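You operate a simulated robot arm through the tools that you are given. There is no shell and no other tool. Be economical: measure what you need, move in short steps, check, and stop when the job is done.

Carry out the task below with a simulated robot arm. There is one attempt and no reset: what you move stays moved.

Task
Let the dirty water out and scrub the grime by the drain.
Fine: plug on the edge of the sink; wet the blue scrubbing brush at the cold tap, rinse it there, leave it on the drain board, tap shut. What is to be rubbed or washed off counts as gone when no trace of it is left.

Only the result counts: the job must be done as asked and must still hold three seconds after the hand-in. Knocking over, shifting, dropping, spilling or breaking anything else fails it.

Robot
A 7-joint arm with a two-finger parallel gripper on a trunk, on a base that drives. Base frame: it is fixed to the floor where the robot stands at the start and does not move with it; the origin is under the middle of the robot, x ahead of it, y to its left, z up; the surface under the hand at the start is at about z = 0.73. Readings come in m, degrees, newtons and seconds.
With the tool pointing down near the work surface it reaches from about 0.38 to 0.9 m from the robot's upright axis, wherever it stands. Its first joint turns from -115.0 to 115.0 degrees. Places, roughly: blue scrubbing brush (13x5x5 cm) [0.5, -1.2, 0.9]; blue tap lever [0.8, -0.2, 1]; drain board [0.5, -0.8, 0.9]; drain hole [0.5, -0.2, 0.7]; grime by the drain [0.7, -0.2, 0.7]; sink [0.6, -0.3, 0.8]. Payload 3.91 kg.
Tool frame: the origin (TCP) lies between the finger pads and is the grasp point; the fingertips stand 0.03 m ahead of it; z points along the fingers, y is the line along which they close. Largest opening 0.11 m; finger width 0.02, thickness 0.01; the body of the gripper, 0.048 by 0.112 m, starts 0.055 m behind the TCP.
Orientation is that of the tool frame in the base frame, as a unit quaternion [x, y, z, w]. With the fingers straight down and closing along the base's y, the tool's x points along the base's -x, its y along +y and its z along -z.

Tools
- The arm moves only by the tool jog_arm. Its argument "rows" is a list of rows, each a list of 6 numbers: the shift along the tool's x, y, z in m, then the turn, a rotation vector about the tool's x, y, z in degrees. In form: [[dx, dy, dz, ax, ay, az], ...]. A call has 1 to 20 rows; each row is the pose to reach, as a shift and turn from the pose commanded when the call began, along the tool's axes at that moment. "grip" is the gripper command, from -1 (fully open) to 1 (shut), values between in proportion, set as the call begins (left out, the last holds). A row lasts 0.2 s, in which the tool goes at most 0.05 m and 8.6 degrees; a call with a longer step from one row to the next is refused whole, and so is a gripper value outside its range. Where a pose cannot be reached the arm comes as near as it can. A force on the tool above 90 N (or 10 N above the force at the start of the call, whichever is more), or a blocked arm, ends the call early, and 0.2 s more pass. Each finger travels about 0.153 m/s and halts on what it meets, pressing with about 24 N; the grip force reading is that of the motor and also rises with nothing between the fingers. The clock runs only during rows and for 0.2 s after the last one: add rows that repeat a pose to give the fingers time. It gives the time, the measured TCP pose, the force on the tool (base axes), the opening and the grip force at its end, in the units of the frame above (readings bear some noise), with the torque about the TCP (base axes, N m) and any sound that the robot's microphone picked up.
- Cameras (640 x 400 px; columns grow to the right, rows downward): "scene" is now at [0.2023, 0.1405, 1.4353]; the picture's right is [-0.73, -0.68, 0.00], its down [-0.40, 0.43, -0.81] and it looks along [0.55, -0.59, -0.59] (base axes); focal length 257 px, centre (320, 200). "wrist" rides on the gripper at [0.072, 0.017, -0.103] in the tool frame; the picture's right is [-0.23, 0.97, 0.00], its down [-0.76, -0.18, -0.62] and it looks along [-0.61, -0.14, 0.78] (tool axes); focal length 222 px, centre (320, 200). There is no depth. A picture from a camera that has moved, and an enlarged one, comes with that camera's place and axes in the base frame and with its lens.
- camera(camera): a new picture of that camera. It takes no simulated time.
- raise_lower(by): slides the trunk up (or, below 0, down) by that many m; the arm and the scene camera ride with it, the base frame stays. It gives what a move gives, with no picture.
- drive_base(legs): drives the robot by 1 to 6 legs, each [ahead, left, turn to the left] in m, m and degrees, along the robot's own axes; the way and the turn of a leg run together, so that a leg with both is an arc; at most 1.5 m and 180 degrees a leg. The arm and the cameras ride along, it lands a little off, and it stops where it bumps. It gives what a move gives.
- turn_head(pan, tilt): turns the head with the scene camera to pan (to the left, within 80 degrees either way) and tilt (down, from -29 to 69), counted from straight ahead of the robot. It gives what a move gives.
- enlarge(camera, box): a new picture of the part [left, top, right, bottom] of that camera's present view, enlarged. It takes no simulated time.
- close_job(): hands the job in; it is judged then, once.

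Work in short steps. Places have to be worked out from the pictures, the camera data and where the tool is seen: move nearer, look again, correct. Check each grasp and each placing, and mend what went wrong. You have 120 turns and 90 pictures in all, those below and enlarged ones among them. Open the gripper and draw the arm clear of the work before you hand the job in, unless the task says otherwise.

The tools are called after "Emit:" as name(argument=value, ...) on one line, values as JSON. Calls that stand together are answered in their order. jog_arm: Moves the arm, as the interface text tells. Its arguments: {"type":"object","properties":{"rows":{"type":"array"},"grip":{"type":"number"}},"required":["rows"]} The other tools are called the same way: raise_lower (by) slides the trunk up or down; drive_base (legs) drives the base; turn_head (pan, tilt) turns the head that bears the scene camera; camera (camera) takes a picture; enlarge (camera, box) takes an enlarged picture of a part of a camera's view; close_job () hands the job in.

At the start:

```text
time_s: 0.0
eef_pos: [0.4164, -0.3656, 1.2097]
tcp_rot: [0.001, 1.0, -0.001, 0.0]
contact_force: [-0.1, 0.2, 0.1]
moment: [-0.03, -0.01, -0.01]
grip_width: 0.11
grasp_force: 0.1
trunk travel left (down, up): [-0.775, 0.215]
robot x, y, heading: [-0.0012, 0.0026, -0.1]
head pan, tilt: [-47.1, 36.2]
```

scene: 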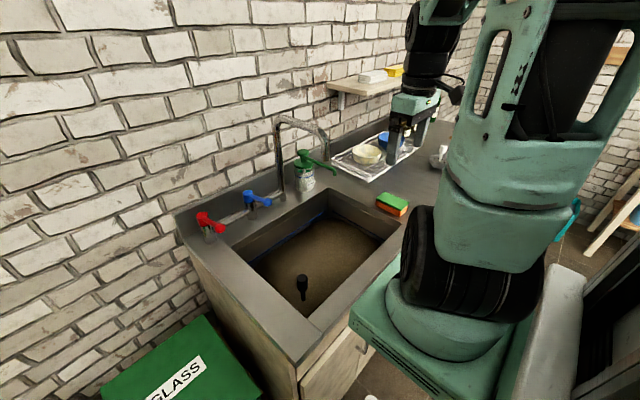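
wrist: 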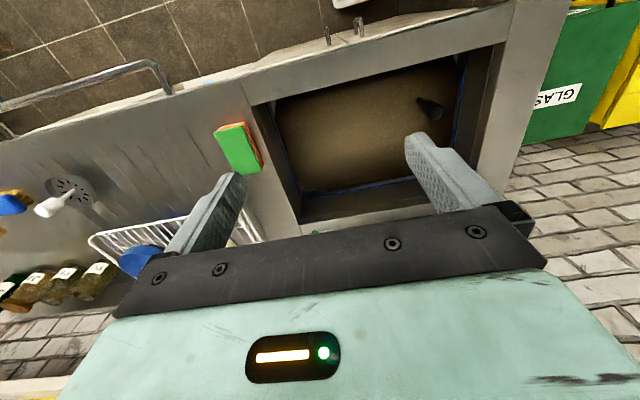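

I first look closely at the sink and the brush area, to place the plug, lever and brush.

Emit:
enlarge(camera="scene", box=[180, 140, 440, 340])

Emit:
enlarge(camera="wrist", box=[220, 30, 540, 230])

Emit:
enlarge(camera="wrist", box=[0, 120, 320, 320])

```text
2.00 times, centred on (310, 240) of scene
camera zoom: at [0.2023, 0.1405, 1.4353], right [-0.73, -0.68, 0.0], down [-0.4, 0.43, -0.81], along [0.55, -0.59, -0.59], focal length 514 px, centre (340, 120)
```

zoom: 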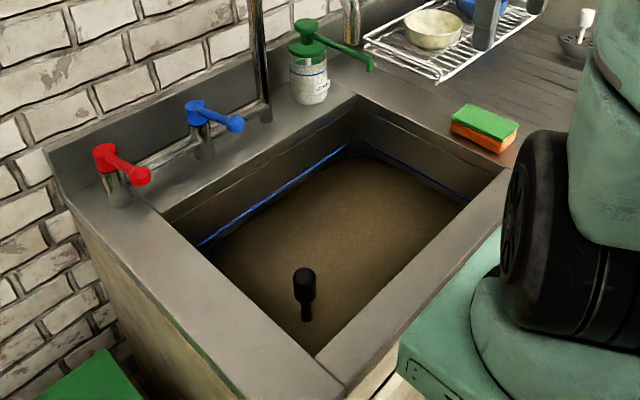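

```text
2.00 times, centred on (380, 130) of wrist
camera zoom: at [0.3434, -0.35, 1.3131], right [0.23, 0.97, 0.0], down [0.76, -0.18, 0.62], along [0.61, -0.14, -0.78], focal length 444 px, centre (200, 340)
```

zoom: 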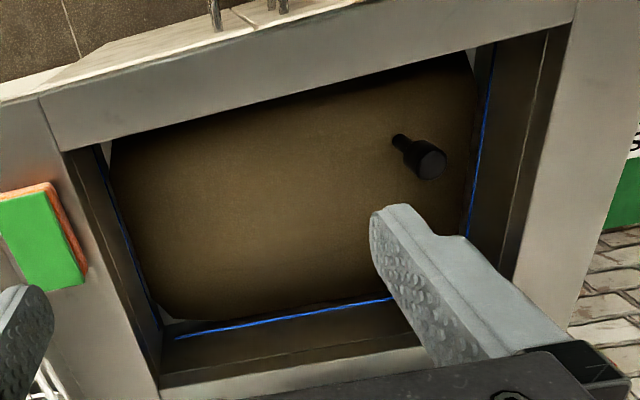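

```text
2.00 times, centred on (160, 220) of wrist
camera zoom: at [0.3434, -0.35, 1.3131], right [0.23, 0.97, 0.0], down [0.76, -0.18, 0.62], along [0.61, -0.14, -0.78], focal length 444 px, centre (640, 160)
```

zoom: 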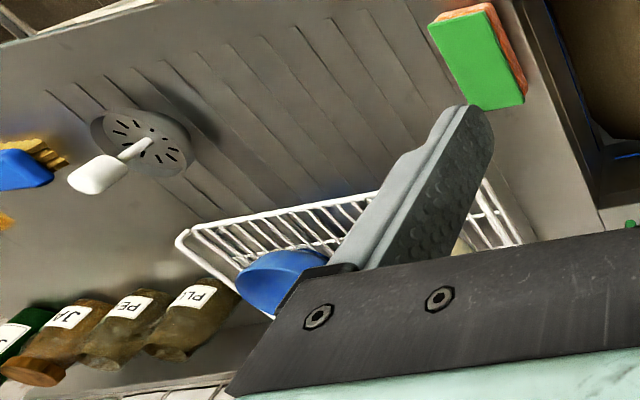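

Triangulating gives the plug knob top at about (0.54, -0.152, 0.85), and the counter at z≈0.87 with the sink opening x 0.44–0.755, y -0.506–-0.057. I move above the plug and look again.

Emit:
jog_arm(rows=[[-0.02, 0.036, 0.025, 0, 0, 0], [-0.04, 0.072, 0.05, 0, 0, 0], [-0.06, 0.107, 0.075, 0, 0, 0], [-0.08, 0.143, 0.1, 0, 0, 0], [-0.1, 0.178, 0.13, 0, 0, 0], [-0.124, 0.214, 0.16, 0, 0, 0], [-0.124, 0.214, 0.2, 0, 0, 0], [-0.124, 0.214, 0.23, 0, 0, 0], [-0.124, 0.214, 0.23, 0, 0, 0]], grip=-0.3)

Emit:
camera(camera="wrist")

Emit:
camera(camera="scene")

```text
refused: row 5 steps farther than a row can; nothing moved
```

```text
84 pictures are left
camera wrist: at [0.3434, -0.35, 1.3131], right [0.23, 0.97, 0.0], down [0.76, -0.18, 0.62], along [0.61, -0.14, -0.78], focal length 222 px, centre (320, 200)
```

wrist: 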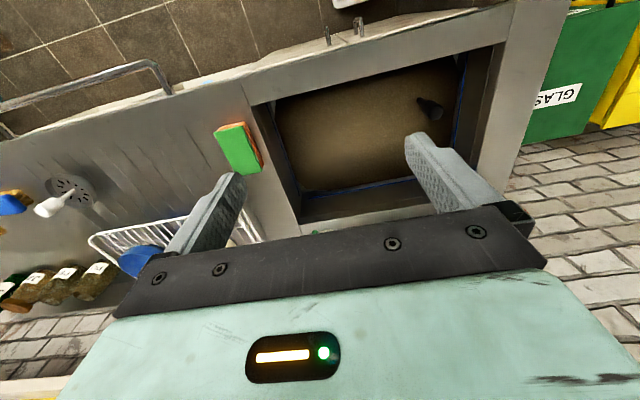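

```text
83 pictures are left
camera scene: at [0.2023, 0.1405, 1.4353], right [-0.73, -0.68, 0.0], down [-0.4, 0.43, -0.81], along [0.55, -0.59, -0.59], focal length 257 px, centre (320, 200)
```

scene: 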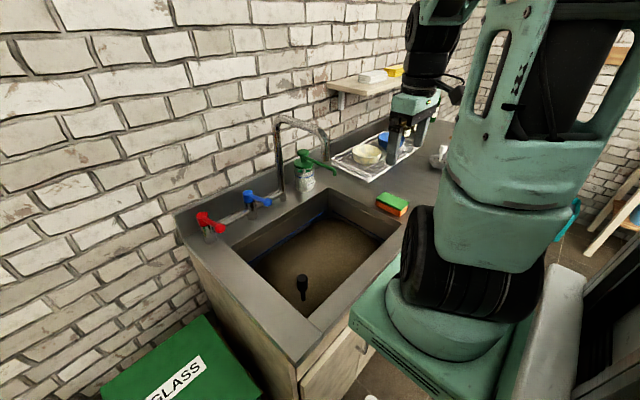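

The move was refused because one step was too long, so I resend it with steps under 0.05 m.

Emit:
jog_arm(rows=[[-0.02, 0.036, 0.02, 0, 0, 0], [-0.04, 0.072, 0.04, 0, 0, 0], [-0.06, 0.107, 0.06, 0, 0, 0], [-0.08, 0.143, 0.08, 0, 0, 0], [-0.1, 0.178, 0.1, 0, 0, 0], [-0.124, 0.214, 0.12, 0, 0, 0], [-0.124, 0.214, 0.16, 0, 0, 0], [-0.124, 0.214, 0.2, 0, 0, 0], [-0.124, 0.214, 0.23, 0, 0, 0], [-0.124, 0.214, 0.23, 0, 0, 0]], grip=-0.3)

```text
time_s: 2.2
eef_pos: [0.5414, -0.1508, 0.9799]
tcp_rot: [0.0, 1.0, 0.0, 0.0]
contact_force: [0.1, -0.8, 0.8]
moment: [0.0, -0.04, 0.0]
grip_width: 0.0712
grasp_force: 0.0
trunk travel left (down, up): [-0.775, 0.215]
robot x, y, heading: [-0.0029, 0.004, -0.3]
head pan, tilt: [-47.1, 36.2]
```

The arm is above the plug; I check the alignment.

Emit:
camera(camera="wrist")

Emit:
camera(camera="scene")

```text
82 pictures are left
camera wrist: at [0.4671, -0.134, 1.0844], right [0.23, 0.97, 0.0], down [0.76, -0.18, 0.62], along [0.61, -0.14, -0.78], focal length 222 px, centre (320, 200)
```

wrist: 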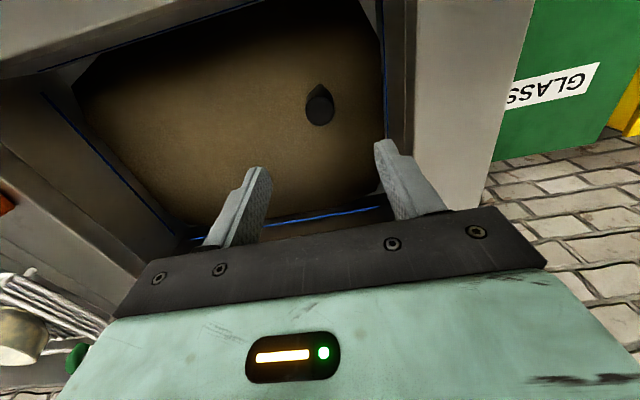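

```text
81 pictures are left
camera scene: at [0.2022, 0.1406, 1.4353], right [-0.73, -0.68, 0.0], down [-0.4, 0.43, -0.81], along [0.55, -0.59, -0.59], focal length 257 px, centre (320, 200)
```

scene: 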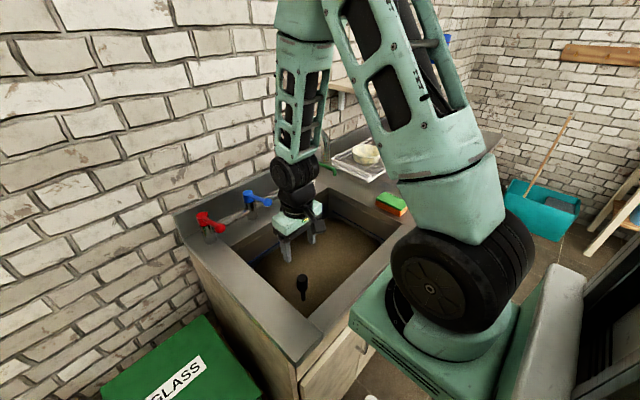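

The plug knob is right beneath at about (0.537, -0.15). I descend around it and close.

Emit:
jog_arm(rows=[[0.004, 0.001, 0.04, 0, 0, 0], [0.004, 0.001, 0.08, 0, 0, 0], [0.004, 0.001, 0.11, 0, 0, 0], [0.004, 0.001, 0.13, 0, 0, 0], [0.004, 0.001, 0.147, 0, 0, 0], [0.004, 0.001, 0.147, 0, 0, 0]])

Emit:
jog_arm(rows=[[0, 0, 0, 0, 0, 0], [0, 0, 0, 0, 0, 0], [0, 0, 0, 0, 0, 0]], grip=1)

Emit:
camera(camera="wrist")

```text
time_s: 3.6
eef_pos: [0.5374, -0.152, 0.833]
tcp_rot: [0.001, 1.0, -0.001, 0.0]
contact_force: [-0.2, 0.1, 0.3]
moment: [0.02, 0.02, -0.01]
grip_width: 0.0717
grasp_force: 0.1
trunk travel left (down, up): [-0.775, 0.215]
robot x, y, heading: [-0.0017, 0.001, -0.1]
head pan, tilt: [-47.1, 36.2]
```

```text
time_s: 4.4
eef_pos: [0.5369, -0.1514, 0.8329]
tcp_rot: [-0.001, 1.0, 0.0, 0.0]
contact_force: [0.8, 5.8, -0.7]
moment: [0.53, -0.09, 0.03]
grip_width: 0.0314
grasp_force: 23.9
trunk travel left (down, up): [-0.775, 0.215]
robot x, y, heading: [-0.0029, -0.0016, 0.1]
head pan, tilt: [-47.1, 36.2]
```

```text
80 pictures are left
camera wrist: at [0.4631, -0.134, 0.9355], right [0.23, 0.97, 0.0], down [0.76, -0.18, 0.62], along [0.61, -0.14, -0.78], focal length 222 px, centre (320, 200)
```

wrist: 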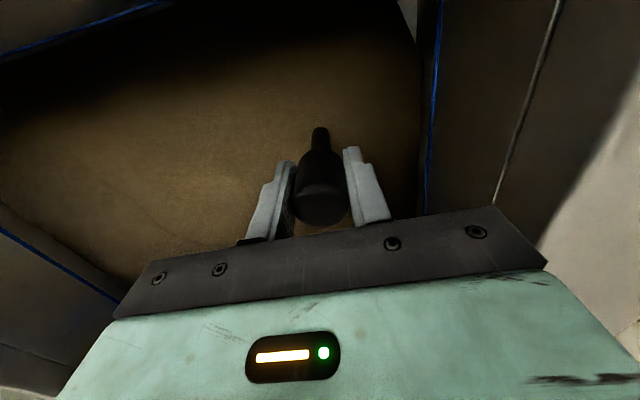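

The knob is held at 3.1 cm. I pull it straight up slowly.

Emit:
jog_arm(rows=[[0, 0, -0.01, 0, 0, 0], [0, 0, -0.02, 0, 0, 0], [0, 0, -0.04, 0, 0, 0], [0, 0, -0.07, 0, 0, 0], [0, 0, -0.1, 0, 0, 0], [0, 0, -0.13, 0, 0, 0], [0, 0, -0.17, 0, 0, 0], [0, 0, -0.21, 0, 0, 0], [0, 0, -0.25, 0, 0, 0], [0, 0, -0.25, 0, 0, 0]])

Emit:
camera(camera="scene")

Emit:
camera(camera="wrist")

```text
time_s: 6.6
eef_pos: [0.5379, -0.1522, 1.0817]
tcp_rot: [0.0, 1.0, 0.0, -0.001]
contact_force: [-0.2, -0.3, -1.0]
moment: [0.03, 0.05, -0.02]
grip_width: 0.0314
grasp_force: 24.0
trunk travel left (down, up): [-0.775, 0.215]
robot x, y, heading: [-0.0027, -0.0014, 0.2]
head pan, tilt: [-47.1, 36.2]
```

```text
79 pictures are left
camera scene: at [0.2024, 0.1405, 1.4353], right [-0.73, -0.68, 0.0], down [-0.4, 0.43, -0.81], along [0.55, -0.59, -0.59], focal length 257 px, centre (320, 200)
```

scene: 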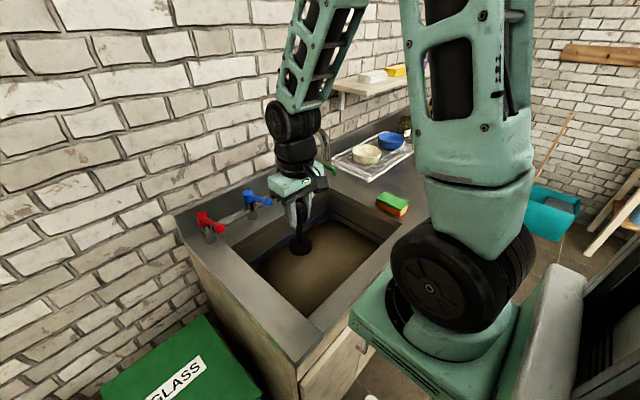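

```text
78 pictures are left
camera wrist: at [0.4634, -0.1353, 1.1851], right [0.23, 0.97, 0.0], down [0.76, -0.18, 0.62], along [0.61, -0.14, -0.78], focal length 222 px, centre (320, 200)
```

wrist: 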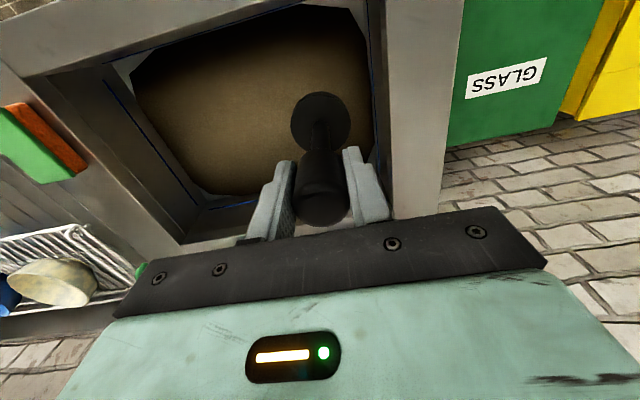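

The plug is out; its disc is about 0.10 m beneath the TCP, and the left rim spans y≈-0.06 to 0.02. I move over the rim at (0.54, -0.022) and down to a bit above contact.

Emit:
jog_arm(rows=[[0, 0.03, 0, 0, 0, 0], [0, 0.06, 0, 0, 0, 0], [0, 0.095, 0, 0, 0, 0], [0, 0.13, 0, 0, 0, 0], [0, 0.13, 0.04, 0, 0, 0], [0, 0.13, 0.07, 0, 0, 0], [0, 0.13, 0.085, 0, 0, 0], [0, 0.13, 0.085, 0, 0, 0]])

Emit:
camera(camera="scene")

Emit:
camera(camera="wrist")

```text
time_s: 8.4
eef_pos: [0.5365, -0.0222, 0.998]
tcp_rot: [0.0, 1.0, 0.0, 0.001]
contact_force: [-1.6, -2.0, 16.9]
moment: [-0.39, -0.03, 0.03]
grip_width: 0.0314
grasp_force: 24.0
trunk travel left (down, up): [-0.775, 0.215]
robot x, y, heading: [0.0004, -0.0019, 0.3]
head pan, tilt: [-47.1, 36.2]
```

```text
77 pictures are left
camera scene: at [0.2016, 0.1405, 1.4357], right [-0.73, -0.68, 0.0], down [-0.4, 0.43, -0.81], along [0.55, -0.59, -0.59], focal length 257 px, centre (320, 200)
```

scene: 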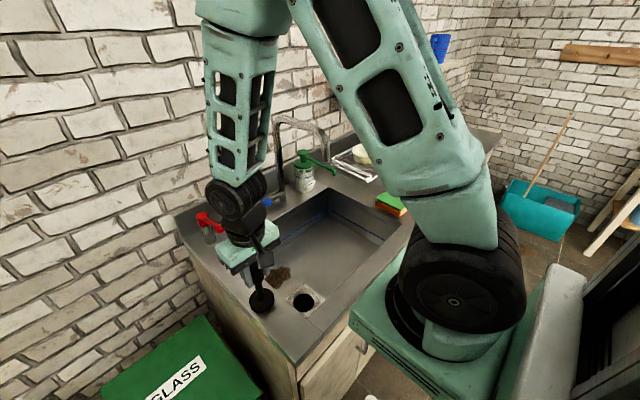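

```text
76 pictures are left
camera wrist: at [0.4631, -0.0056, 1.1006], right [0.23, 0.97, 0.0], down [0.76, -0.18, 0.62], along [0.61, -0.14, -0.78], focal length 222 px, centre (320, 200)
```

wrist: 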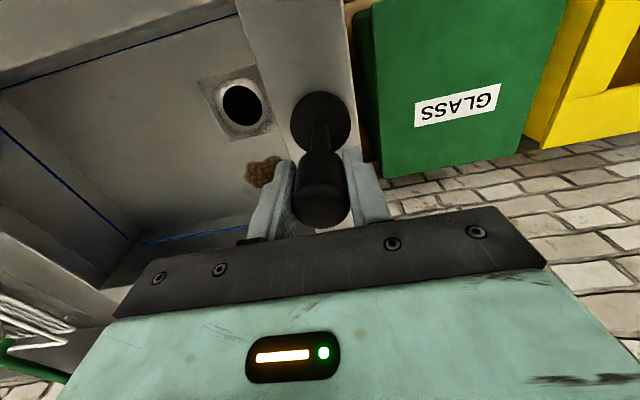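

Water is gone, the grime is visible beyond the drain, and a 17 N push shows the plug already resting on the rim. I ease off slightly and open gently.

Emit:
jog_arm(rows=[[0, 0, -0.001, 0, 0, 0], [0, 0, -0.002, 0, 0, 0], [0, 0, -0.002, 0, 0, 0]])

Emit:
jog_arm(rows=[[0, 0, 0, 0, 0, 0], [0, 0, 0, 0, 0, 0]], grip=-0.3)

Emit:
jog_arm(rows=[[0, 0, -0.03, 0, 0, 0], [0, 0, -0.07, 0, 0, 0], [0, 0, -0.11, 0, 0, 0], [0, 0, -0.16, 0, 0, 0], [0, 0, -0.2, 0, 0, 0]])

Emit:
camera(camera="wrist")

Emit:
camera(camera="scene")

```text
time_s: 9.2
eef_pos: [0.536, -0.0223, 0.9986]
tcp_rot: [0.0, 1.0, -0.001, -0.001]
contact_force: [0.5, 0.2, -2.3]
moment: [-0.04, -0.04, 0.03]
grip_width: 0.0314
grasp_force: 24.2
trunk travel left (down, up): [-0.775, 0.215]
robot x, y, heading: [-0.0003, 0.002, 0.1]
head pan, tilt: [-47.1, 36.2]
```

```text
time_s: 9.8
eef_pos: [0.5373, -0.0215, 0.9983]
tcp_rot: [0.0, 1.0, 0.0, 0.0]
contact_force: [-0.2, 0.1, 0.0]
moment: [0.05, 0.06, 0.0]
grip_width: 0.0717
grasp_force: 0.0
trunk travel left (down, up): [-0.775, 0.215]
robot x, y, heading: [0.0026, 0.0001, -0.0]
head pan, tilt: [-47.1, 36.2]
```

```text
time_s: 11.0
eef_pos: [0.537, -0.0233, 1.1991]
tcp_rot: [0.0, 1.0, -0.001, -0.001]
contact_force: [0.1, -0.2, -0.4]
moment: [-0.02, 0.0, 0.0]
grip_width: 0.0714
grasp_force: 0.0
trunk travel left (down, up): [-0.775, 0.215]
robot x, y, heading: [0.0003, 0.0022, 0.2]
head pan, tilt: [-47.1, 36.2]
```

```text
75 pictures are left
camera wrist: at [0.4632, -0.0067, 1.3025], right [0.23, 0.97, 0.0], down [0.76, -0.18, 0.62], along [0.61, -0.14, -0.78], focal length 222 px, centre (320, 200)
```

wrist: 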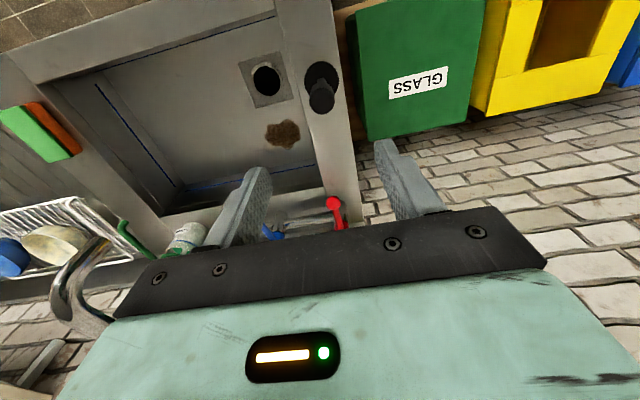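

```text
74 pictures are left
camera scene: at [0.2026, 0.1406, 1.4352], right [-0.73, -0.68, 0.0], down [-0.4, 0.43, -0.81], along [0.55, -0.59, -0.59], focal length 257 px, centre (320, 200)
```

scene: 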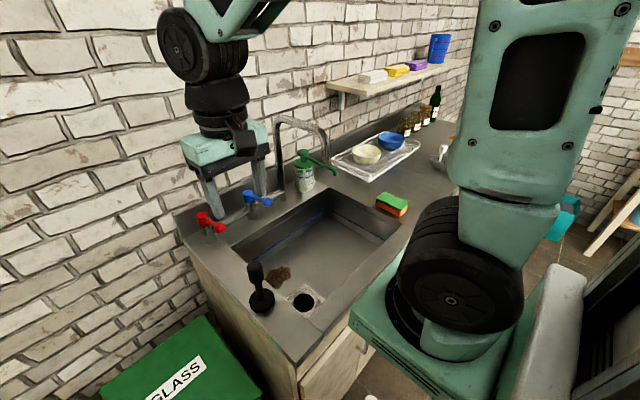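

The plug stands upright on the left rim; grime sits at about (0.666, -0.153, 0.73). Next I retract the arm toward the robot and look right to check the driving way and the brush.

Emit:
jog_arm(rows=[[0.03, -0.03, 0, 0, 0, 0], [0.06, -0.06, 0, 0, 0, 0], [0.09, -0.09, 0, 0, 0, 0], [0.12, -0.12, 0, 0, 0, 0], [0.12, -0.16, 0, 0, 0, 0], [0.12, -0.2, 0, 0, 0, 0], [0.12, -0.24, 0, 0, 0, 0], [0.12, -0.28, 0, 0, 0, 0], [0.12, -0.32, 0, 0, 0, 0]])

Emit:
turn_head(pan=-78, tilt=40)

Emit:
camera(camera="scene")

```text
time_s: 13.0
eef_pos: [0.4168, -0.3435, 1.2009]
tcp_rot: [-0.001, 1.0, -0.001, 0.0]
contact_force: [-0.2, -0.1, 0.0]
moment: [-0.04, 0.03, -0.01]
grip_width: 0.0714
grasp_force: 0.1
out of reach, approached as far as the arm can: row 4, 5
trunk travel left (down, up): [-0.775, 0.215]
robot x, y, heading: [0.0006, 0.0008, 0.3]
head pan, tilt: [-47.1, 36.2]
```

```text
time_s: 14.0
eef_pos: [0.4174, -0.3439, 1.1999]
tcp_rot: [0.001, 1.0, 0.0, -0.001]
contact_force: [-0.2, 0.5, -0.1]
moment: [0.01, 0.0, -0.01]
grip_width: 0.0715
grasp_force: 0.1
trunk travel left (down, up): [-0.775, 0.215]
robot x, y, heading: [-0.0012, -0.0014, -0.0]
head pan, tilt: [-78.0, 40.0]
```

```text
73 pictures are left
camera scene: at [0.1605, 0.1214, 1.4296], right [-0.98, -0.21, 0.0], down [-0.13, 0.63, -0.77], along [0.16, -0.75, -0.64], focal length 257 px, centre (320, 200)
```

scene: 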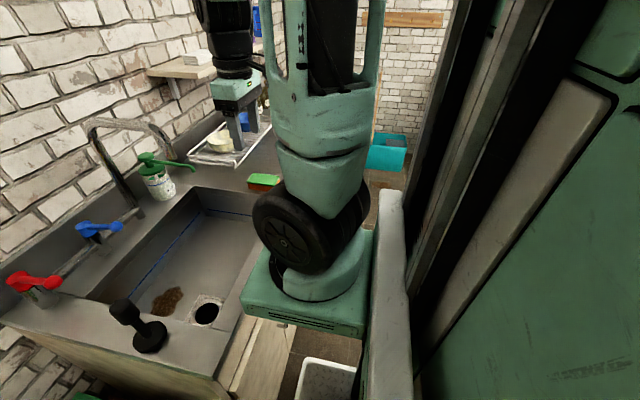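

A white object lies on the floor to the robot's right; I tilt the head down to size it before driving.

Emit:
turn_head(pan=-60, tilt=69)

Emit:
camera(camera="scene")

```text
time_s: 14.9
eef_pos: [0.4177, -0.3444, 1.2007]
tcp_rot: [0.0, 1.0, 0.0, 0.0]
contact_force: [-0.8, 0.1, -0.3]
moment: [0.0, -0.03, 0.01]
grip_width: 0.0715
grasp_force: 0.1
trunk travel left (down, up): [-0.775, 0.215]
robot x, y, heading: [0.001, -0.0022, -0.0]
head pan, tilt: [-60.0, 68.8]
```

```text
72 pictures are left
camera scene: at [0.1707, 0.156, 1.3935], right [-0.87, -0.5, 0.0], down [-0.47, 0.81, -0.36], along [0.18, -0.31, -0.93], focal length 257 px, centre (320, 200)
```

scene: 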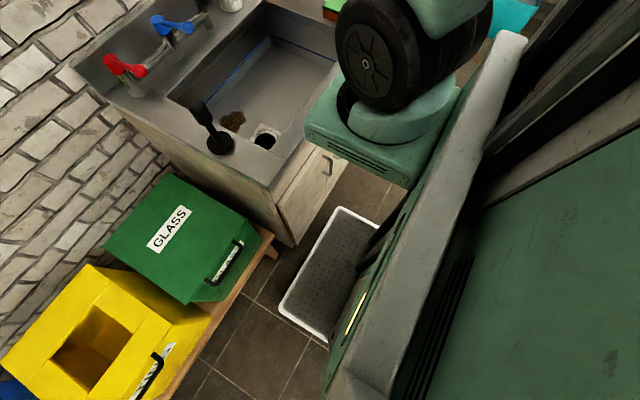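

That white-rimmed thing is the robot's own base (about ±0.25 m, front at x≈0.28), so the way right is free. I strafe right 0.85 m with the arm held above the near counter.

Emit:
drive_base(legs=[[0, -0.45, 0], [0, -0.4, 0]])

Emit:
turn_head(pan=-35, tilt=40)

Emit:
camera(camera="scene")

Emit:
camera(camera="wrist")

```text
time_s: 19.7
eef_pos: [0.4051, -1.1988, 1.2001]
tcp_rot: [0.007, 1.0, 0.0, 0.0]
contact_force: [0.4, 0.2, 0.2]
moment: [-0.01, -0.01, 0.01]
grip_width: 0.0714
grasp_force: 0.0
trunk travel left (down, up): [-0.775, 0.215]
robot x, y, heading: [-0.0053, -0.8504, -0.9]
head pan, tilt: [-60.0, 68.8]
```

```text
time_s: 20.6
eef_pos: [0.407, -1.1989, 1.2007]
tcp_rot: [0.007, 1.0, 0.0, 0.0]
contact_force: [1.1, 0.2, 1.2]
moment: [0.02, 0.01, -0.01]
grip_width: 0.0719
grasp_force: 0.1
trunk travel left (down, up): [-0.775, 0.215]
robot x, y, heading: [-0.0058, -0.8471, -0.9]
head pan, tilt: [-35.0, 40.0]
```

```text
71 pictures are left
camera scene: at [0.2076, -0.6957, 1.4295], right [-0.59, -0.81, 0.0], down [-0.52, 0.38, -0.77], along [0.62, -0.45, -0.64], focal length 257 px, centre (320, 200)
```

scene: 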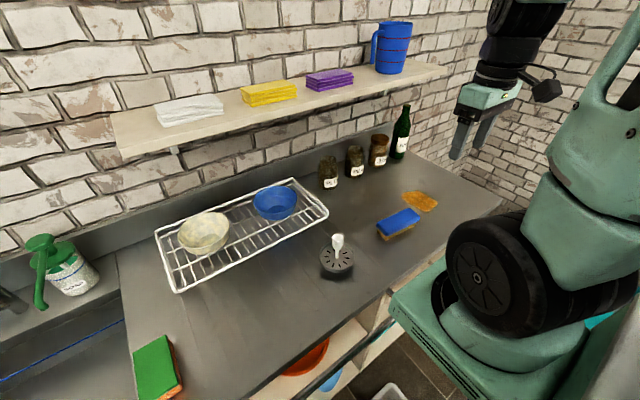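

```text
70 pictures are left
camera wrist: at [0.3324, -1.1811, 1.3037], right [0.24, 0.97, 0.0], down [0.76, -0.19, 0.62], along [0.6, -0.15, -0.78], focal length 222 px, centre (320, 200)
```

wrist: 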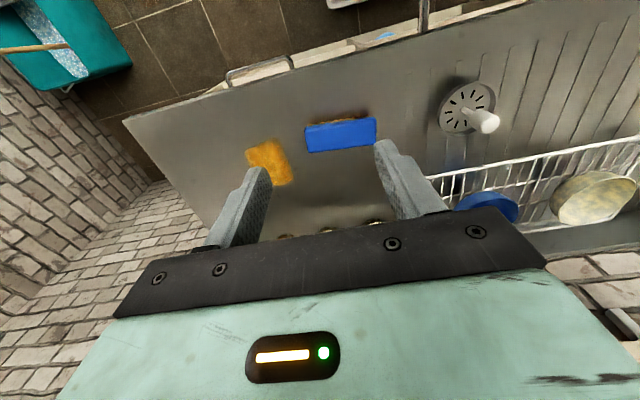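

The brush top centre is at about (0.495, -1.184, 0.915), lying mostly along y (turned about 5° toward +x). I turn the gripper so it closes across the brush and go above it, opened.

Emit:
jog_arm(rows=[[-0.009, 0.002, 0.01, 0, 0, -8.55], [-0.018, 0.003, 0.02, 0, 0, -17.1], [-0.027, 0.005, 0.03, 0, 0, -25.65], [-0.036, 0.006, 0.04, 0, 0, -34.2], [-0.045, 0.008, 0.055, 0, 0, -42.75], [-0.053, 0.01, 0.07, 0, 0, -51.3], [-0.062, 0.011, 0.09, 0, 0, -59.85], [-0.071, 0.013, 0.11, 0, 0, -68.4], [-0.08, 0.014, 0.13, 0, 0, -76.95], [-0.089, 0.016, 0.15, 0, 0, -85.5], [-0.089, 0.016, 0.15, 0, 0, -85.5]], grip=-0.6)

Emit:
camera(camera="wrist")

Emit:
camera(camera="scene")

```text
time_s: 23.0
eef_pos: [0.4941, -1.1844, 1.0494]
tcp_rot: [-0.675, 0.738, -0.001, 0.0]
contact_force: [-0.4, 0.1, -0.3]
moment: [0.06, 0.0, 0.02]
grip_width: 0.0883
grasp_force: 0.0
trunk travel left (down, up): [-0.775, 0.215]
robot x, y, heading: [-0.008, -0.8493, -0.8]
head pan, tilt: [-35.0, 40.0]
```

```text
69 pictures are left
camera wrist: at [0.4708, -1.2556, 1.1532], right [-0.95, 0.31, 0.0], down [0.25, 0.74, 0.62], along [0.2, 0.59, -0.78], focal length 222 px, centre (320, 200)
```

wrist: 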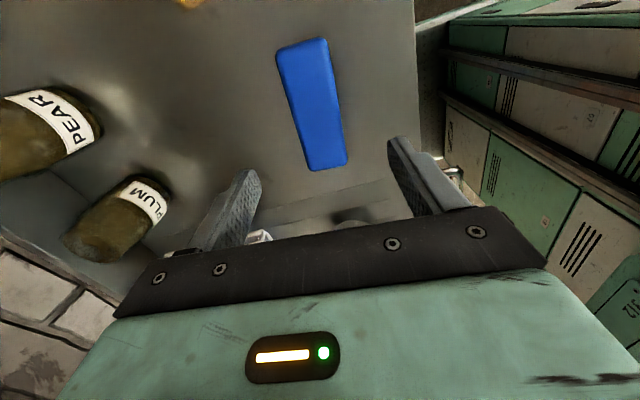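

```text
68 pictures are left
camera scene: at [0.2077, -0.6957, 1.4295], right [-0.58, -0.81, 0.0], down [-0.52, 0.38, -0.77], along [0.62, -0.45, -0.64], focal length 257 px, centre (320, 200)
```

scene: 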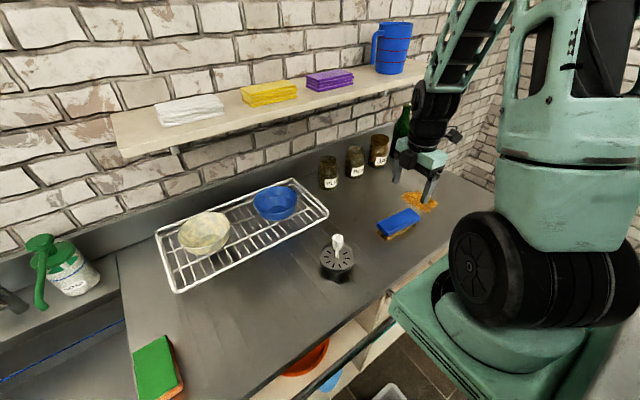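

Refined brush centre is (0.498, -1.185), about 2° more turn needed. I descend to TCP z≈0.91 and close.

Emit:
jog_arm(rows=[[0, -0.004, 0.03, 0, 0, 2], [0, -0.004, 0.07, 0, 0, 2], [0, -0.004, 0.1, 0, 0, 2], [0, -0.004, 0.125, 0, 0, 2], [0, -0.004, 0.138, 0, 0, 2], [0, -0.004, 0.138, 0, 0, 2]])

Emit:
jog_arm(rows=[[0, 0, 0, 0, 0, 0], [0, 0, 0, 0, 0, 0], [0, 0, 0, 0, 0, 0]], grip=1)

Emit:
jog_arm(rows=[[0, 0, -0.02, 0, 0, 0], [0, 0, -0.06, 0, 0, 0], [0, 0, -0.1, 0, 0, 0], [0, 0, -0.14, 0, 0, 0], [0, 0, -0.18, 0, 0, 0], [0, 0, -0.22, 0, 0, 0]])

Emit:
camera(camera="wrist")

Emit:
camera(camera="scene")

```text
time_s: 24.4
eef_pos: [0.5, -1.1836, 0.9104]
tcp_rot: [-0.66, 0.751, 0.001, 0.001]
contact_force: [0.2, 0.0, 0.0]
moment: [0.04, 0.01, 0.0]
grip_width: 0.088
grasp_force: 0.0
trunk travel left (down, up): [-0.775, 0.215]
robot x, y, heading: [-0.0058, -0.8481, -0.9]
head pan, tilt: [-35.0, 40.0]
```

```text
time_s: 25.2
eef_pos: [0.4991, -1.1839, 0.9115]
tcp_rot: [-0.661, 0.751, 0.0, -0.001]
contact_force: [0.9, 0.5, -0.5]
moment: [0.02, 0.0, -0.03]
grip_width: 0.0458
grasp_force: 23.8
trunk travel left (down, up): [-0.775, 0.215]
robot x, y, heading: [-0.0059, -0.8501, -1.1]
head pan, tilt: [-35.0, 40.0]
```

```text
time_s: 26.6
eef_pos: [0.4991, -1.183, 1.1327]
tcp_rot: [-0.662, 0.75, 0.0, 0.0]
contact_force: [-0.2, -1.7, -1.8]
moment: [0.05, 0.01, 0.01]
grip_width: 0.0458
grasp_force: 24.3
trunk travel left (down, up): [-0.775, 0.215]
robot x, y, heading: [-0.0081, -0.8485, -0.8]
head pan, tilt: [-35.0, 40.0]
```

```text
67 pictures are left
camera wrist: at [0.4717, -1.2535, 1.236], right [-0.94, 0.35, 0.0], down [0.27, 0.73, 0.62], along [0.22, 0.58, -0.78], focal length 222 px, centre (320, 200)
```

wrist: 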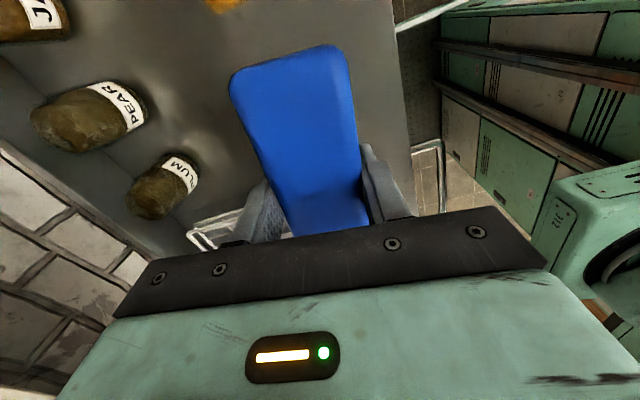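

```text
66 pictures are left
camera scene: at [0.208, -0.6961, 1.4295], right [-0.58, -0.81, 0.0], down [-0.52, 0.38, -0.77], along [0.62, -0.45, -0.64], focal length 257 px, centre (320, 200)
```

scene: 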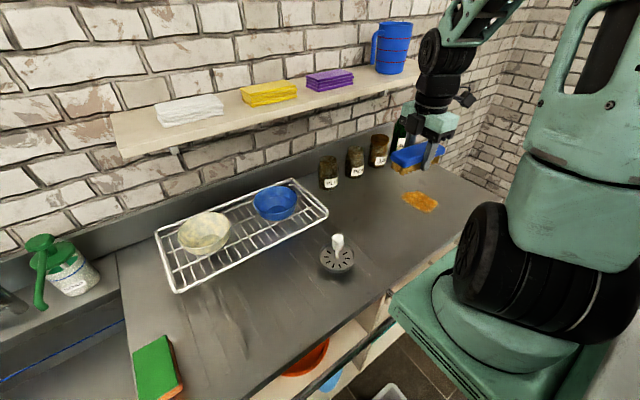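

The brush is held (4.6 cm). I drive left 0.48 m so that it ends up over the drain board near y=-0.70, from where sink and tap are also reachable.

Emit:
drive_base(legs=[[0, 0.48, 0.9]])

Emit:
turn_head(pan=-10, tilt=40)

Emit:
camera(camera="scene")

Emit:
camera(camera="wrist")

```text
time_s: 29.5
eef_pos: [0.5068, -0.6941, 1.1331]
tcp_rot: [-0.665, 0.747, 0.0, 0.0]
contact_force: [0.3, -0.4, -1.0]
moment: [-0.02, -0.02, 0.04]
grip_width: 0.0458
grasp_force: 23.6
trunk travel left (down, up): [-0.775, 0.215]
robot x, y, heading: [-0.0036, -0.361, -0.4]
head pan, tilt: [-35.0, 40.0]
```

```text
time_s: 30.4
eef_pos: [0.5063, -0.6933, 1.1334]
tcp_rot: [-0.664, 0.747, 0.0, 0.0]
contact_force: [0.6, 0.3, -0.9]
moment: [-0.01, -0.03, -0.01]
grip_width: 0.046
grasp_force: 23.8
trunk travel left (down, up): [-0.775, 0.215]
robot x, y, heading: [-0.0022, -0.3655, -0.2]
head pan, tilt: [-10.0, 40.0]
```

```text
65 pictures are left
camera scene: at [0.225, -0.175, 1.4295], right [-0.18, -0.98, 0.0], down [-0.63, 0.12, -0.77], along [0.75, -0.14, -0.64], focal length 257 px, centre (320, 200)
```

scene: 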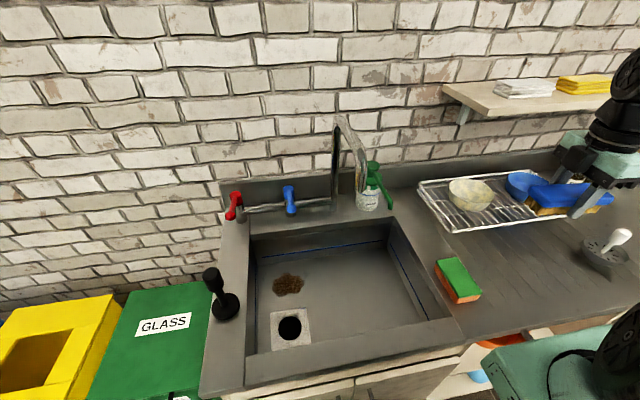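

```text
64 pictures are left
camera wrist: at [0.4798, -0.7639, 1.2358], right [-0.94, 0.34, 0.0], down [0.27, 0.74, 0.62], along [0.21, 0.59, -0.78], focal length 222 px, centre (320, 200)
```

wrist: 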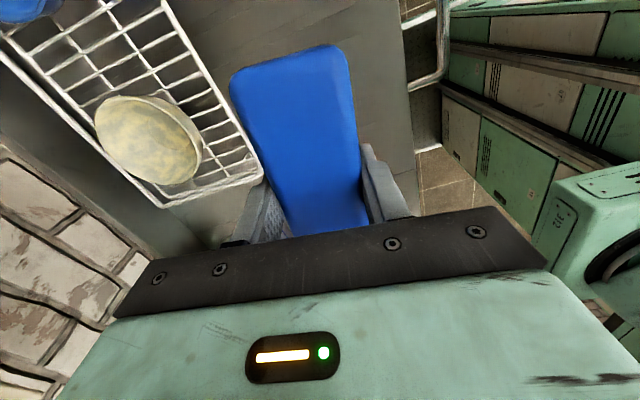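

Good overview of the sink. I enlarge the tap to learn the spout and lever geometry.

Emit:
enlarge(camera="scene", box=[210, 100, 410, 225])

```text
3.20 times, centred on (310, 162) of scene
camera zoom: at [0.225, -0.175, 1.4295], right [-0.18, -0.98, 0.0], down [-0.63, 0.12, -0.77], along [0.75, -0.14, -0.64], focal length 823 px, centre (352, 320)
```

zoom: 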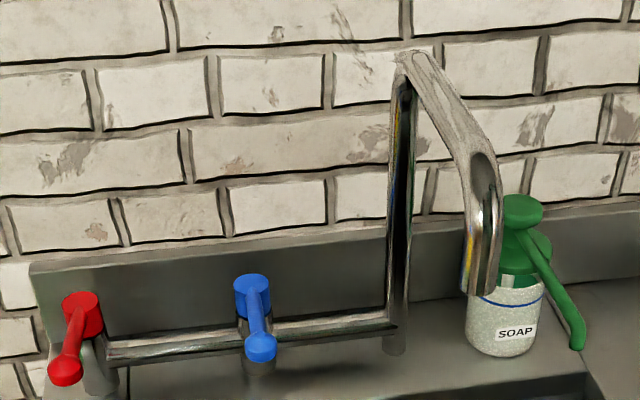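

Worked out: spout outlet ≈ (0.62, -0.334, 1.095), riser at (0.826, -0.33), blue lever pivot ≈ (0.833, -0.195, 0.97) with its tip ≈ (0.722, -0.194, 0.988). I first set the brush down on the drain board at about (0.5, -0.76) so the gripper is free for the tap.

Emit:
jog_arm(rows=[[0.03, -0.001, 0.03, 0, 0, 0], [0.067, -0.002, 0.05, 0, 0, 0], [0.067, -0.002, 0.09, 0, 0, 0], [0.067, -0.002, 0.13, 0, 0, 0], [0.067, -0.002, 0.17, 0, 0, 0], [0.067, -0.002, 0.2, 0, 0, 0], [0.067, -0.002, 0.212, 0, 0, 0], [0.067, -0.002, 0.217, 0, 0, 0], [0.067, -0.002, 0.217, 0, 0, 0]])

Emit:
camera(camera="scene")

```text
time_s: 32.4
eef_pos: [0.5001, -0.7604, 0.9152]
tcp_rot: [-0.665, 0.747, -0.001, 0.001]
contact_force: [0.8, 0.0, -2.0]
moment: [0.02, -0.03, -0.04]
grip_width: 0.0457
grasp_force: 23.9
trunk travel left (down, up): [-0.775, 0.215]
robot x, y, heading: [-0.0024, -0.3637, -0.2]
head pan, tilt: [-10.0, 40.0]
```

```text
62 pictures are left
camera scene: at [0.225, -0.175, 1.4295], right [-0.18, -0.98, 0.0], down [-0.63, 0.11, -0.77], along [0.75, -0.14, -0.64], focal length 257 px, centre (320, 200)
```

scene: 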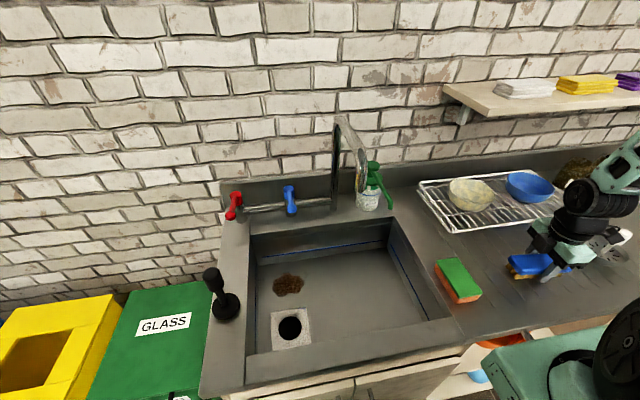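

Not quite touching yet; I lower further in millimetre steps until contact.

Emit:
jog_arm(rows=[[0, 0, 0.002, 0, 0, 0], [0, 0, 0.004, 0, 0, 0], [0, 0, 0.0045, 0, 0, 0], [0, 0, 0.0045, 0, 0, 0]])

```text
time_s: 33.4
eef_pos: [0.5003, -0.7595, 0.9118]
tcp_rot: [-0.665, 0.747, 0.0, 0.001]
contact_force: [0.1, -0.1, 3.8]
moment: [0.2, -0.01, 0.01]
grip_width: 0.0459
grasp_force: 23.9
trunk travel left (down, up): [-0.775, 0.215]
robot x, y, heading: [-0.0017, -0.3647, -0.1]
head pan, tilt: [-10.0, 40.0]
```

The brush rests on the board (4 N). I release it and rise, then move toward the tap in front of the sink while turning the gripper back to close along y.

Emit:
jog_arm(rows=[[0, 0, 0, 0, 0, 0], [0, 0, 0, 0, 0, 0]], grip=-0.5)

Emit:
jog_arm(rows=[[0, 0, -0.03, 0, 0, 0], [0, 0, -0.07, 0, 0, 0], [0, 0, -0.11, 0, 0, 0], [0, 0, -0.15, 0, 0, 0], [0, 0, -0.19, 0, 0, 0], [0, 0, -0.22, 0, 0, 0], [-0.045, 0.005, -0.22, 0, 0, 8], [-0.09, 0.01, -0.22, 0, 0, 16], [-0.135, 0.015, -0.22, 0, 0, 24], [-0.18, 0.02, -0.22, 0, 0, 32], [-0.225, 0.025, -0.22, 0, 0, 40], [-0.27, 0.03, -0.22, 0, 0, 48], [-0.315, 0.035, -0.22, 0, 0, 56], [-0.36, 0.04, -0.22, 0, 0, 64], [-0.405, 0.045, -0.22, 0, 0, 72], [-0.45, 0.05, -0.22, 0, 0, 80], [-0.495, 0.055, -0.22, 0, 0, 83], [-0.53, 0.06, -0.22, 0, 0, 83], [-0.562, 0.065, -0.22, 0, 0, 83], [-0.562, 0.065, -0.22, 0, 0, 83]])

Emit:
camera(camera="scene")

Emit:
camera(camera="wrist")

```text
time_s: 34.0
eef_pos: [0.5008, -0.7594, 0.9114]
tcp_rot: [-0.664, 0.747, 0.0, 0.0]
contact_force: [-0.2, -0.4, 0.4]
moment: [-0.02, -0.01, 0.01]
grip_width: 0.0822
grasp_force: 0.0
trunk travel left (down, up): [-0.775, 0.215]
robot x, y, heading: [0.0001, -0.363, -0.3]
head pan, tilt: [-10.0, 40.0]
```

```text
time_s: 38.2
eef_pos: [0.5024, -0.1945, 1.1309]
tcp_rot: [-0.002, 1.0, 0.0, 0.0]
contact_force: [0.0, 0.5, 0.3]
moment: [0.0, 0.01, 0.01]
grip_width: 0.0823
grasp_force: 0.0
trunk travel left (down, up): [-0.775, 0.215]
robot x, y, heading: [0.0003, -0.3616, -0.4]
head pan, tilt: [-10.0, 40.0]
```

```text
61 pictures are left
camera scene: at [0.225, -0.1749, 1.4295], right [-0.18, -0.98, 0.0], down [-0.63, 0.11, -0.77], along [0.75, -0.14, -0.64], focal length 257 px, centre (320, 200)
```

scene: 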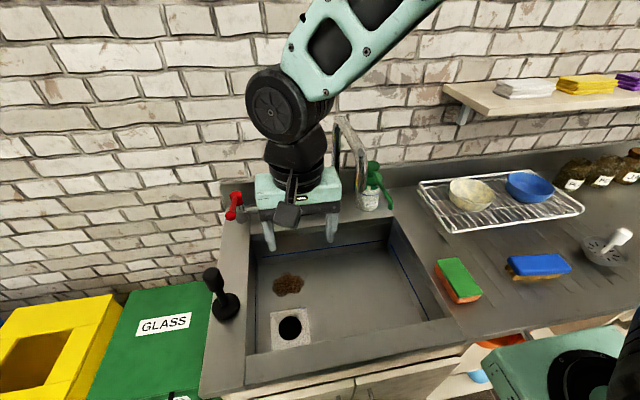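

```text
60 pictures are left
camera wrist: at [0.4293, -0.1782, 1.235], right [0.22, 0.97, 0.0], down [0.76, -0.17, 0.62], along [0.61, -0.14, -0.78], focal length 222 px, centre (320, 200)
```

wrist: 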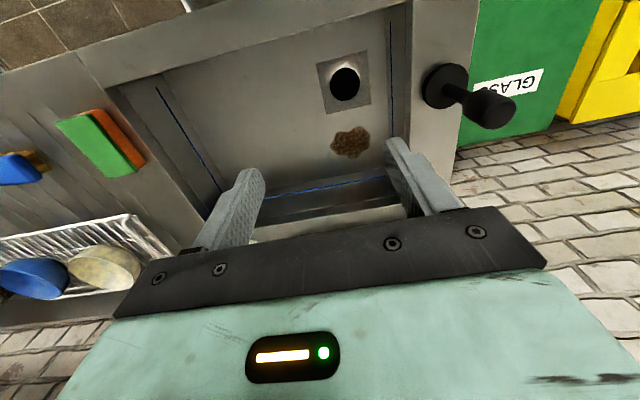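

All stands well and the brush lies on the board. I move forward over the blue lever, then look before straddling it.

Emit:
jog_arm(rows=[[-0.045, 0, 0, 0, 0, 0], [-0.09, 0, 0, 0, 0, 0], [-0.135, 0, 0, 0, 0, 0], [-0.18, 0, 0, 0, 0, 0], [-0.225, 0, 0, 0, 0, 0], [-0.225, 0, 0.04, 0, 0, 0], [-0.225, 0, 0.06, 0, 0, 0], [-0.225, 0, 0.06, 0, 0, 0]])

Emit:
enlarge(camera="scene", box=[200, 120, 400, 245])

Emit:
camera(camera="wrist")

```text
time_s: 40.0
eef_pos: [0.7272, -0.1934, 1.0734]
tcp_rot: [-0.002, 1.0, 0.0, 0.0]
contact_force: [-0.2, 0.0, 0.1]
moment: [0.02, 0.0, 0.01]
grip_width: 0.0827
grasp_force: 0.1
trunk travel left (down, up): [-0.775, 0.215]
robot x, y, heading: [-0.0035, -0.3633, -0.3]
head pan, tilt: [-10.0, 40.0]
```

```text
3.20 times, centred on (300, 182) of scene
camera zoom: at [0.225, -0.1749, 1.4295], right [-0.18, -0.98, 0.0], down [-0.63, 0.11, -0.77], along [0.75, -0.14, -0.64], focal length 823 px, centre (384, 256)
```

zoom: 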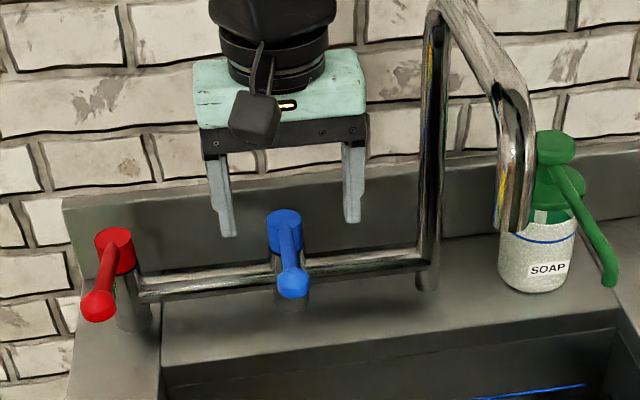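

```text
58 pictures are left
camera wrist: at [0.6534, -0.1772, 1.1754], right [0.22, 0.97, 0.0], down [0.76, -0.17, 0.62], along [0.61, -0.14, -0.78], focal length 222 px, centre (320, 200)
```

wrist: 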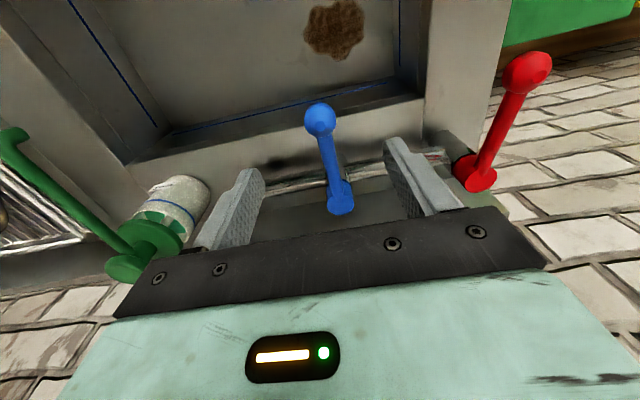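

The lever is centred between the fingers. I lower to straddle it and then push gently toward −y to learn which way it turns.

Emit:
jog_arm(rows=[[-0.008, 0, 0.03, 0, 0, 0], [-0.008, 0, 0.06, 0, 0, 0], [-0.008, 0, 0.085, 0, 0, 0], [-0.008, 0, 0.085, 0, 0, 0]])

Emit:
jog_arm(rows=[[0, -0.01, 0, 0, 0, 0], [0, -0.02, 0, 0, 0, 0], [0, -0.03, 0, 0, 0, 0], [0, -0.04, 0, 0, 0, 0], [0, -0.05, 0, 0, 0, 0]])

Emit:
enlarge(camera="scene", box=[200, 120, 400, 245])

```text
time_s: 41.0
eef_pos: [0.7355, -0.1932, 0.9863]
tcp_rot: [-0.002, 1.0, 0.0, 0.0]
contact_force: [-0.2, -0.3, 0.0]
moment: [-0.02, -0.01, 0.0]
grip_width: 0.0825
grasp_force: 0.0
trunk travel left (down, up): [-0.775, 0.215]
robot x, y, heading: [0.0007, -0.362, -0.2]
head pan, tilt: [-10.0, 40.0]
```

```text
time_s: 42.2
eef_pos: [0.7358, -0.243, 0.9858]
tcp_rot: [-0.002, 1.0, 0.0, 0.001]
contact_force: [-0.5, 0.0, -0.2]
moment: [0.0, -0.03, 0.0]
grip_width: 0.0825
grasp_force: 0.0
trunk travel left (down, up): [-0.775, 0.215]
robot x, y, heading: [-0.0015, -0.3647, -0.4]
head pan, tilt: [-10.0, 40.0]
```

```text
3.20 times, centred on (300, 182) of scene
camera zoom: at [0.225, -0.1747, 1.4295], right [-0.18, -0.98, 0.0], down [-0.63, 0.11, -0.77], along [0.75, -0.14, -0.64], focal length 823 px, centre (384, 256)
```

zoom: 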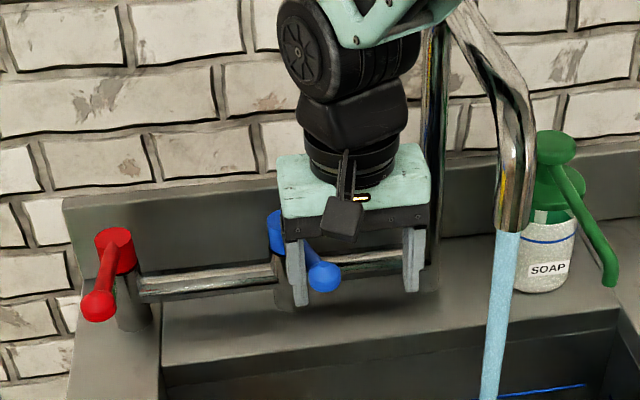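

Water is running from the spout with a −y push. I back off slightly, rise clear of the lever and withdraw, then view the stream.

Emit:
jog_arm(rows=[[0, 0.006, 0, 0, 0, 0], [0, 0.006, -0.03, 0, 0, 0], [0, 0.006, -0.07, 0, 0, 0], [0, 0.006, -0.11, 0, 0, 0], [0, 0.006, -0.145, 0, 0, 0], [0.04, 0.02, -0.145, 0, 0, 0], [0.08, 0.035, -0.145, 0, 0, 0], [0.125, 0.05, -0.145, 0, 0, 0], [0.17, 0.05, -0.145, 0, 0, 0], [0.215, 0.05, -0.145, 0, 0, 0], [0.235, 0.05, -0.145, 0, 0, 0]])

Emit:
camera(camera="scene")

Emit:
camera(camera="wrist")

```text
time_s: 44.6
eef_pos: [0.4979, -0.196, 1.131]
tcp_rot: [-0.001, 1.0, 0.0, 0.001]
contact_force: [0.1, -0.3, -0.3]
moment: [0.05, 0.06, -0.03]
grip_width: 0.0826
grasp_force: 0.1
trunk travel left (down, up): [-0.775, 0.215]
robot x, y, heading: [-0.0049, -0.361, -0.3]
head pan, tilt: [-10.0, 40.0]
```

```text
56 pictures are left
camera scene: at [0.2253, -0.1748, 1.4295], right [-0.18, -0.98, 0.0], down [-0.63, 0.11, -0.77], along [0.75, -0.14, -0.64], focal length 257 px, centre (320, 200)
```

scene: 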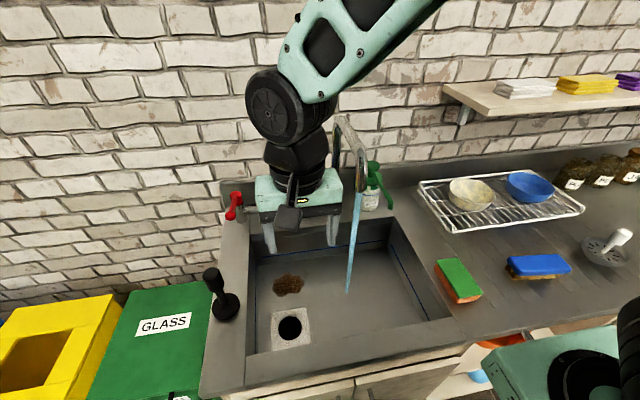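

```text
55 pictures are left
camera wrist: at [0.4249, -0.1787, 1.2348], right [0.22, 0.97, 0.0], down [0.76, -0.17, 0.62], along [0.61, -0.14, -0.78], focal length 222 px, centre (320, 200)
```

wrist: 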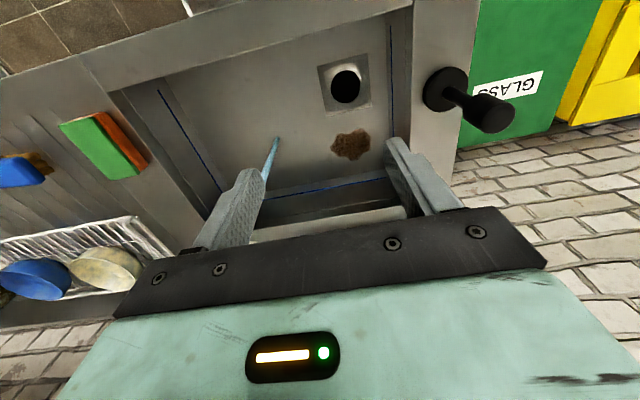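

The stream falls at about (0.613, -0.332) into the sink and drains. Now I fetch the brush: move back above (0.5005, -0.7595) with the gripper turned to the earlier grasp angle.

Emit:
jog_arm(rows=[[0, -0.045, 0, 0, 0, -8], [0, -0.09, 0, 0, 0, -16], [0, -0.135, 0, 0, 0, -24], [0, -0.18, 0, 0, 0, -32], [0, -0.225, 0, 0, 0, -40], [0, -0.27, 0, 0, 0, -48], [0, -0.315, 0, 0, 0, -56], [0, -0.36, 0, 0, 0, -64], [0, -0.405, 0, 0, 0, -72], [0, -0.45, 0, 0, 0, -80], [-0.001, -0.495, 0, 0, 0, -83.1], [-0.002, -0.535, 0, 0, 0, -83.1], [-0.002, -0.563, 0, 0, 0, -83.1], [-0.002, -0.563, 0.04, 0, 0, -83.1], [-0.002, -0.563, 0.08, 0, 0, -83.1], [-0.002, -0.563, 0.12, 0, 0, -83.1], [-0.002, -0.563, 0.12, 0, 0, -83.1]])

Emit:
camera(camera="wrist")

```text
time_s: 48.2
eef_pos: [0.5059, -0.7572, 1.0117]
tcp_rot: [-0.665, 0.746, 0.001, 0.001]
contact_force: [-0.2, 0.0, -0.8]
moment: [0.0, 0.02, 0.0]
grip_width: 0.0824
grasp_force: 0.0
trunk travel left (down, up): [-0.775, 0.215]
robot x, y, heading: [-0.0005, -0.3607, -0.2]
head pan, tilt: [-10.0, 40.0]
```

```text
54 pictures are left
camera wrist: at [0.479, -0.8268, 1.1156], right [-0.94, 0.34, 0.0], down [0.26, 0.74, 0.62], along [0.21, 0.59, -0.78], focal length 222 px, centre (320, 200)
```

wrist: 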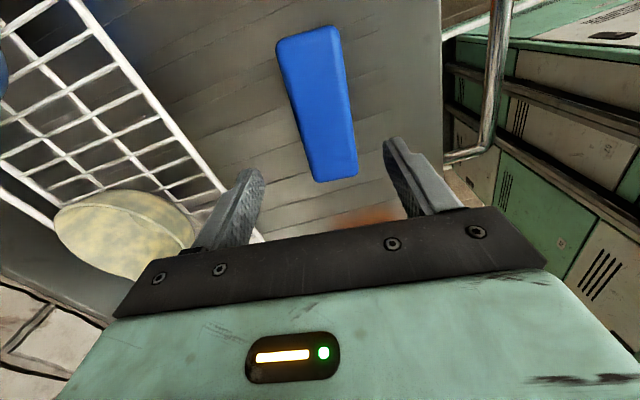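

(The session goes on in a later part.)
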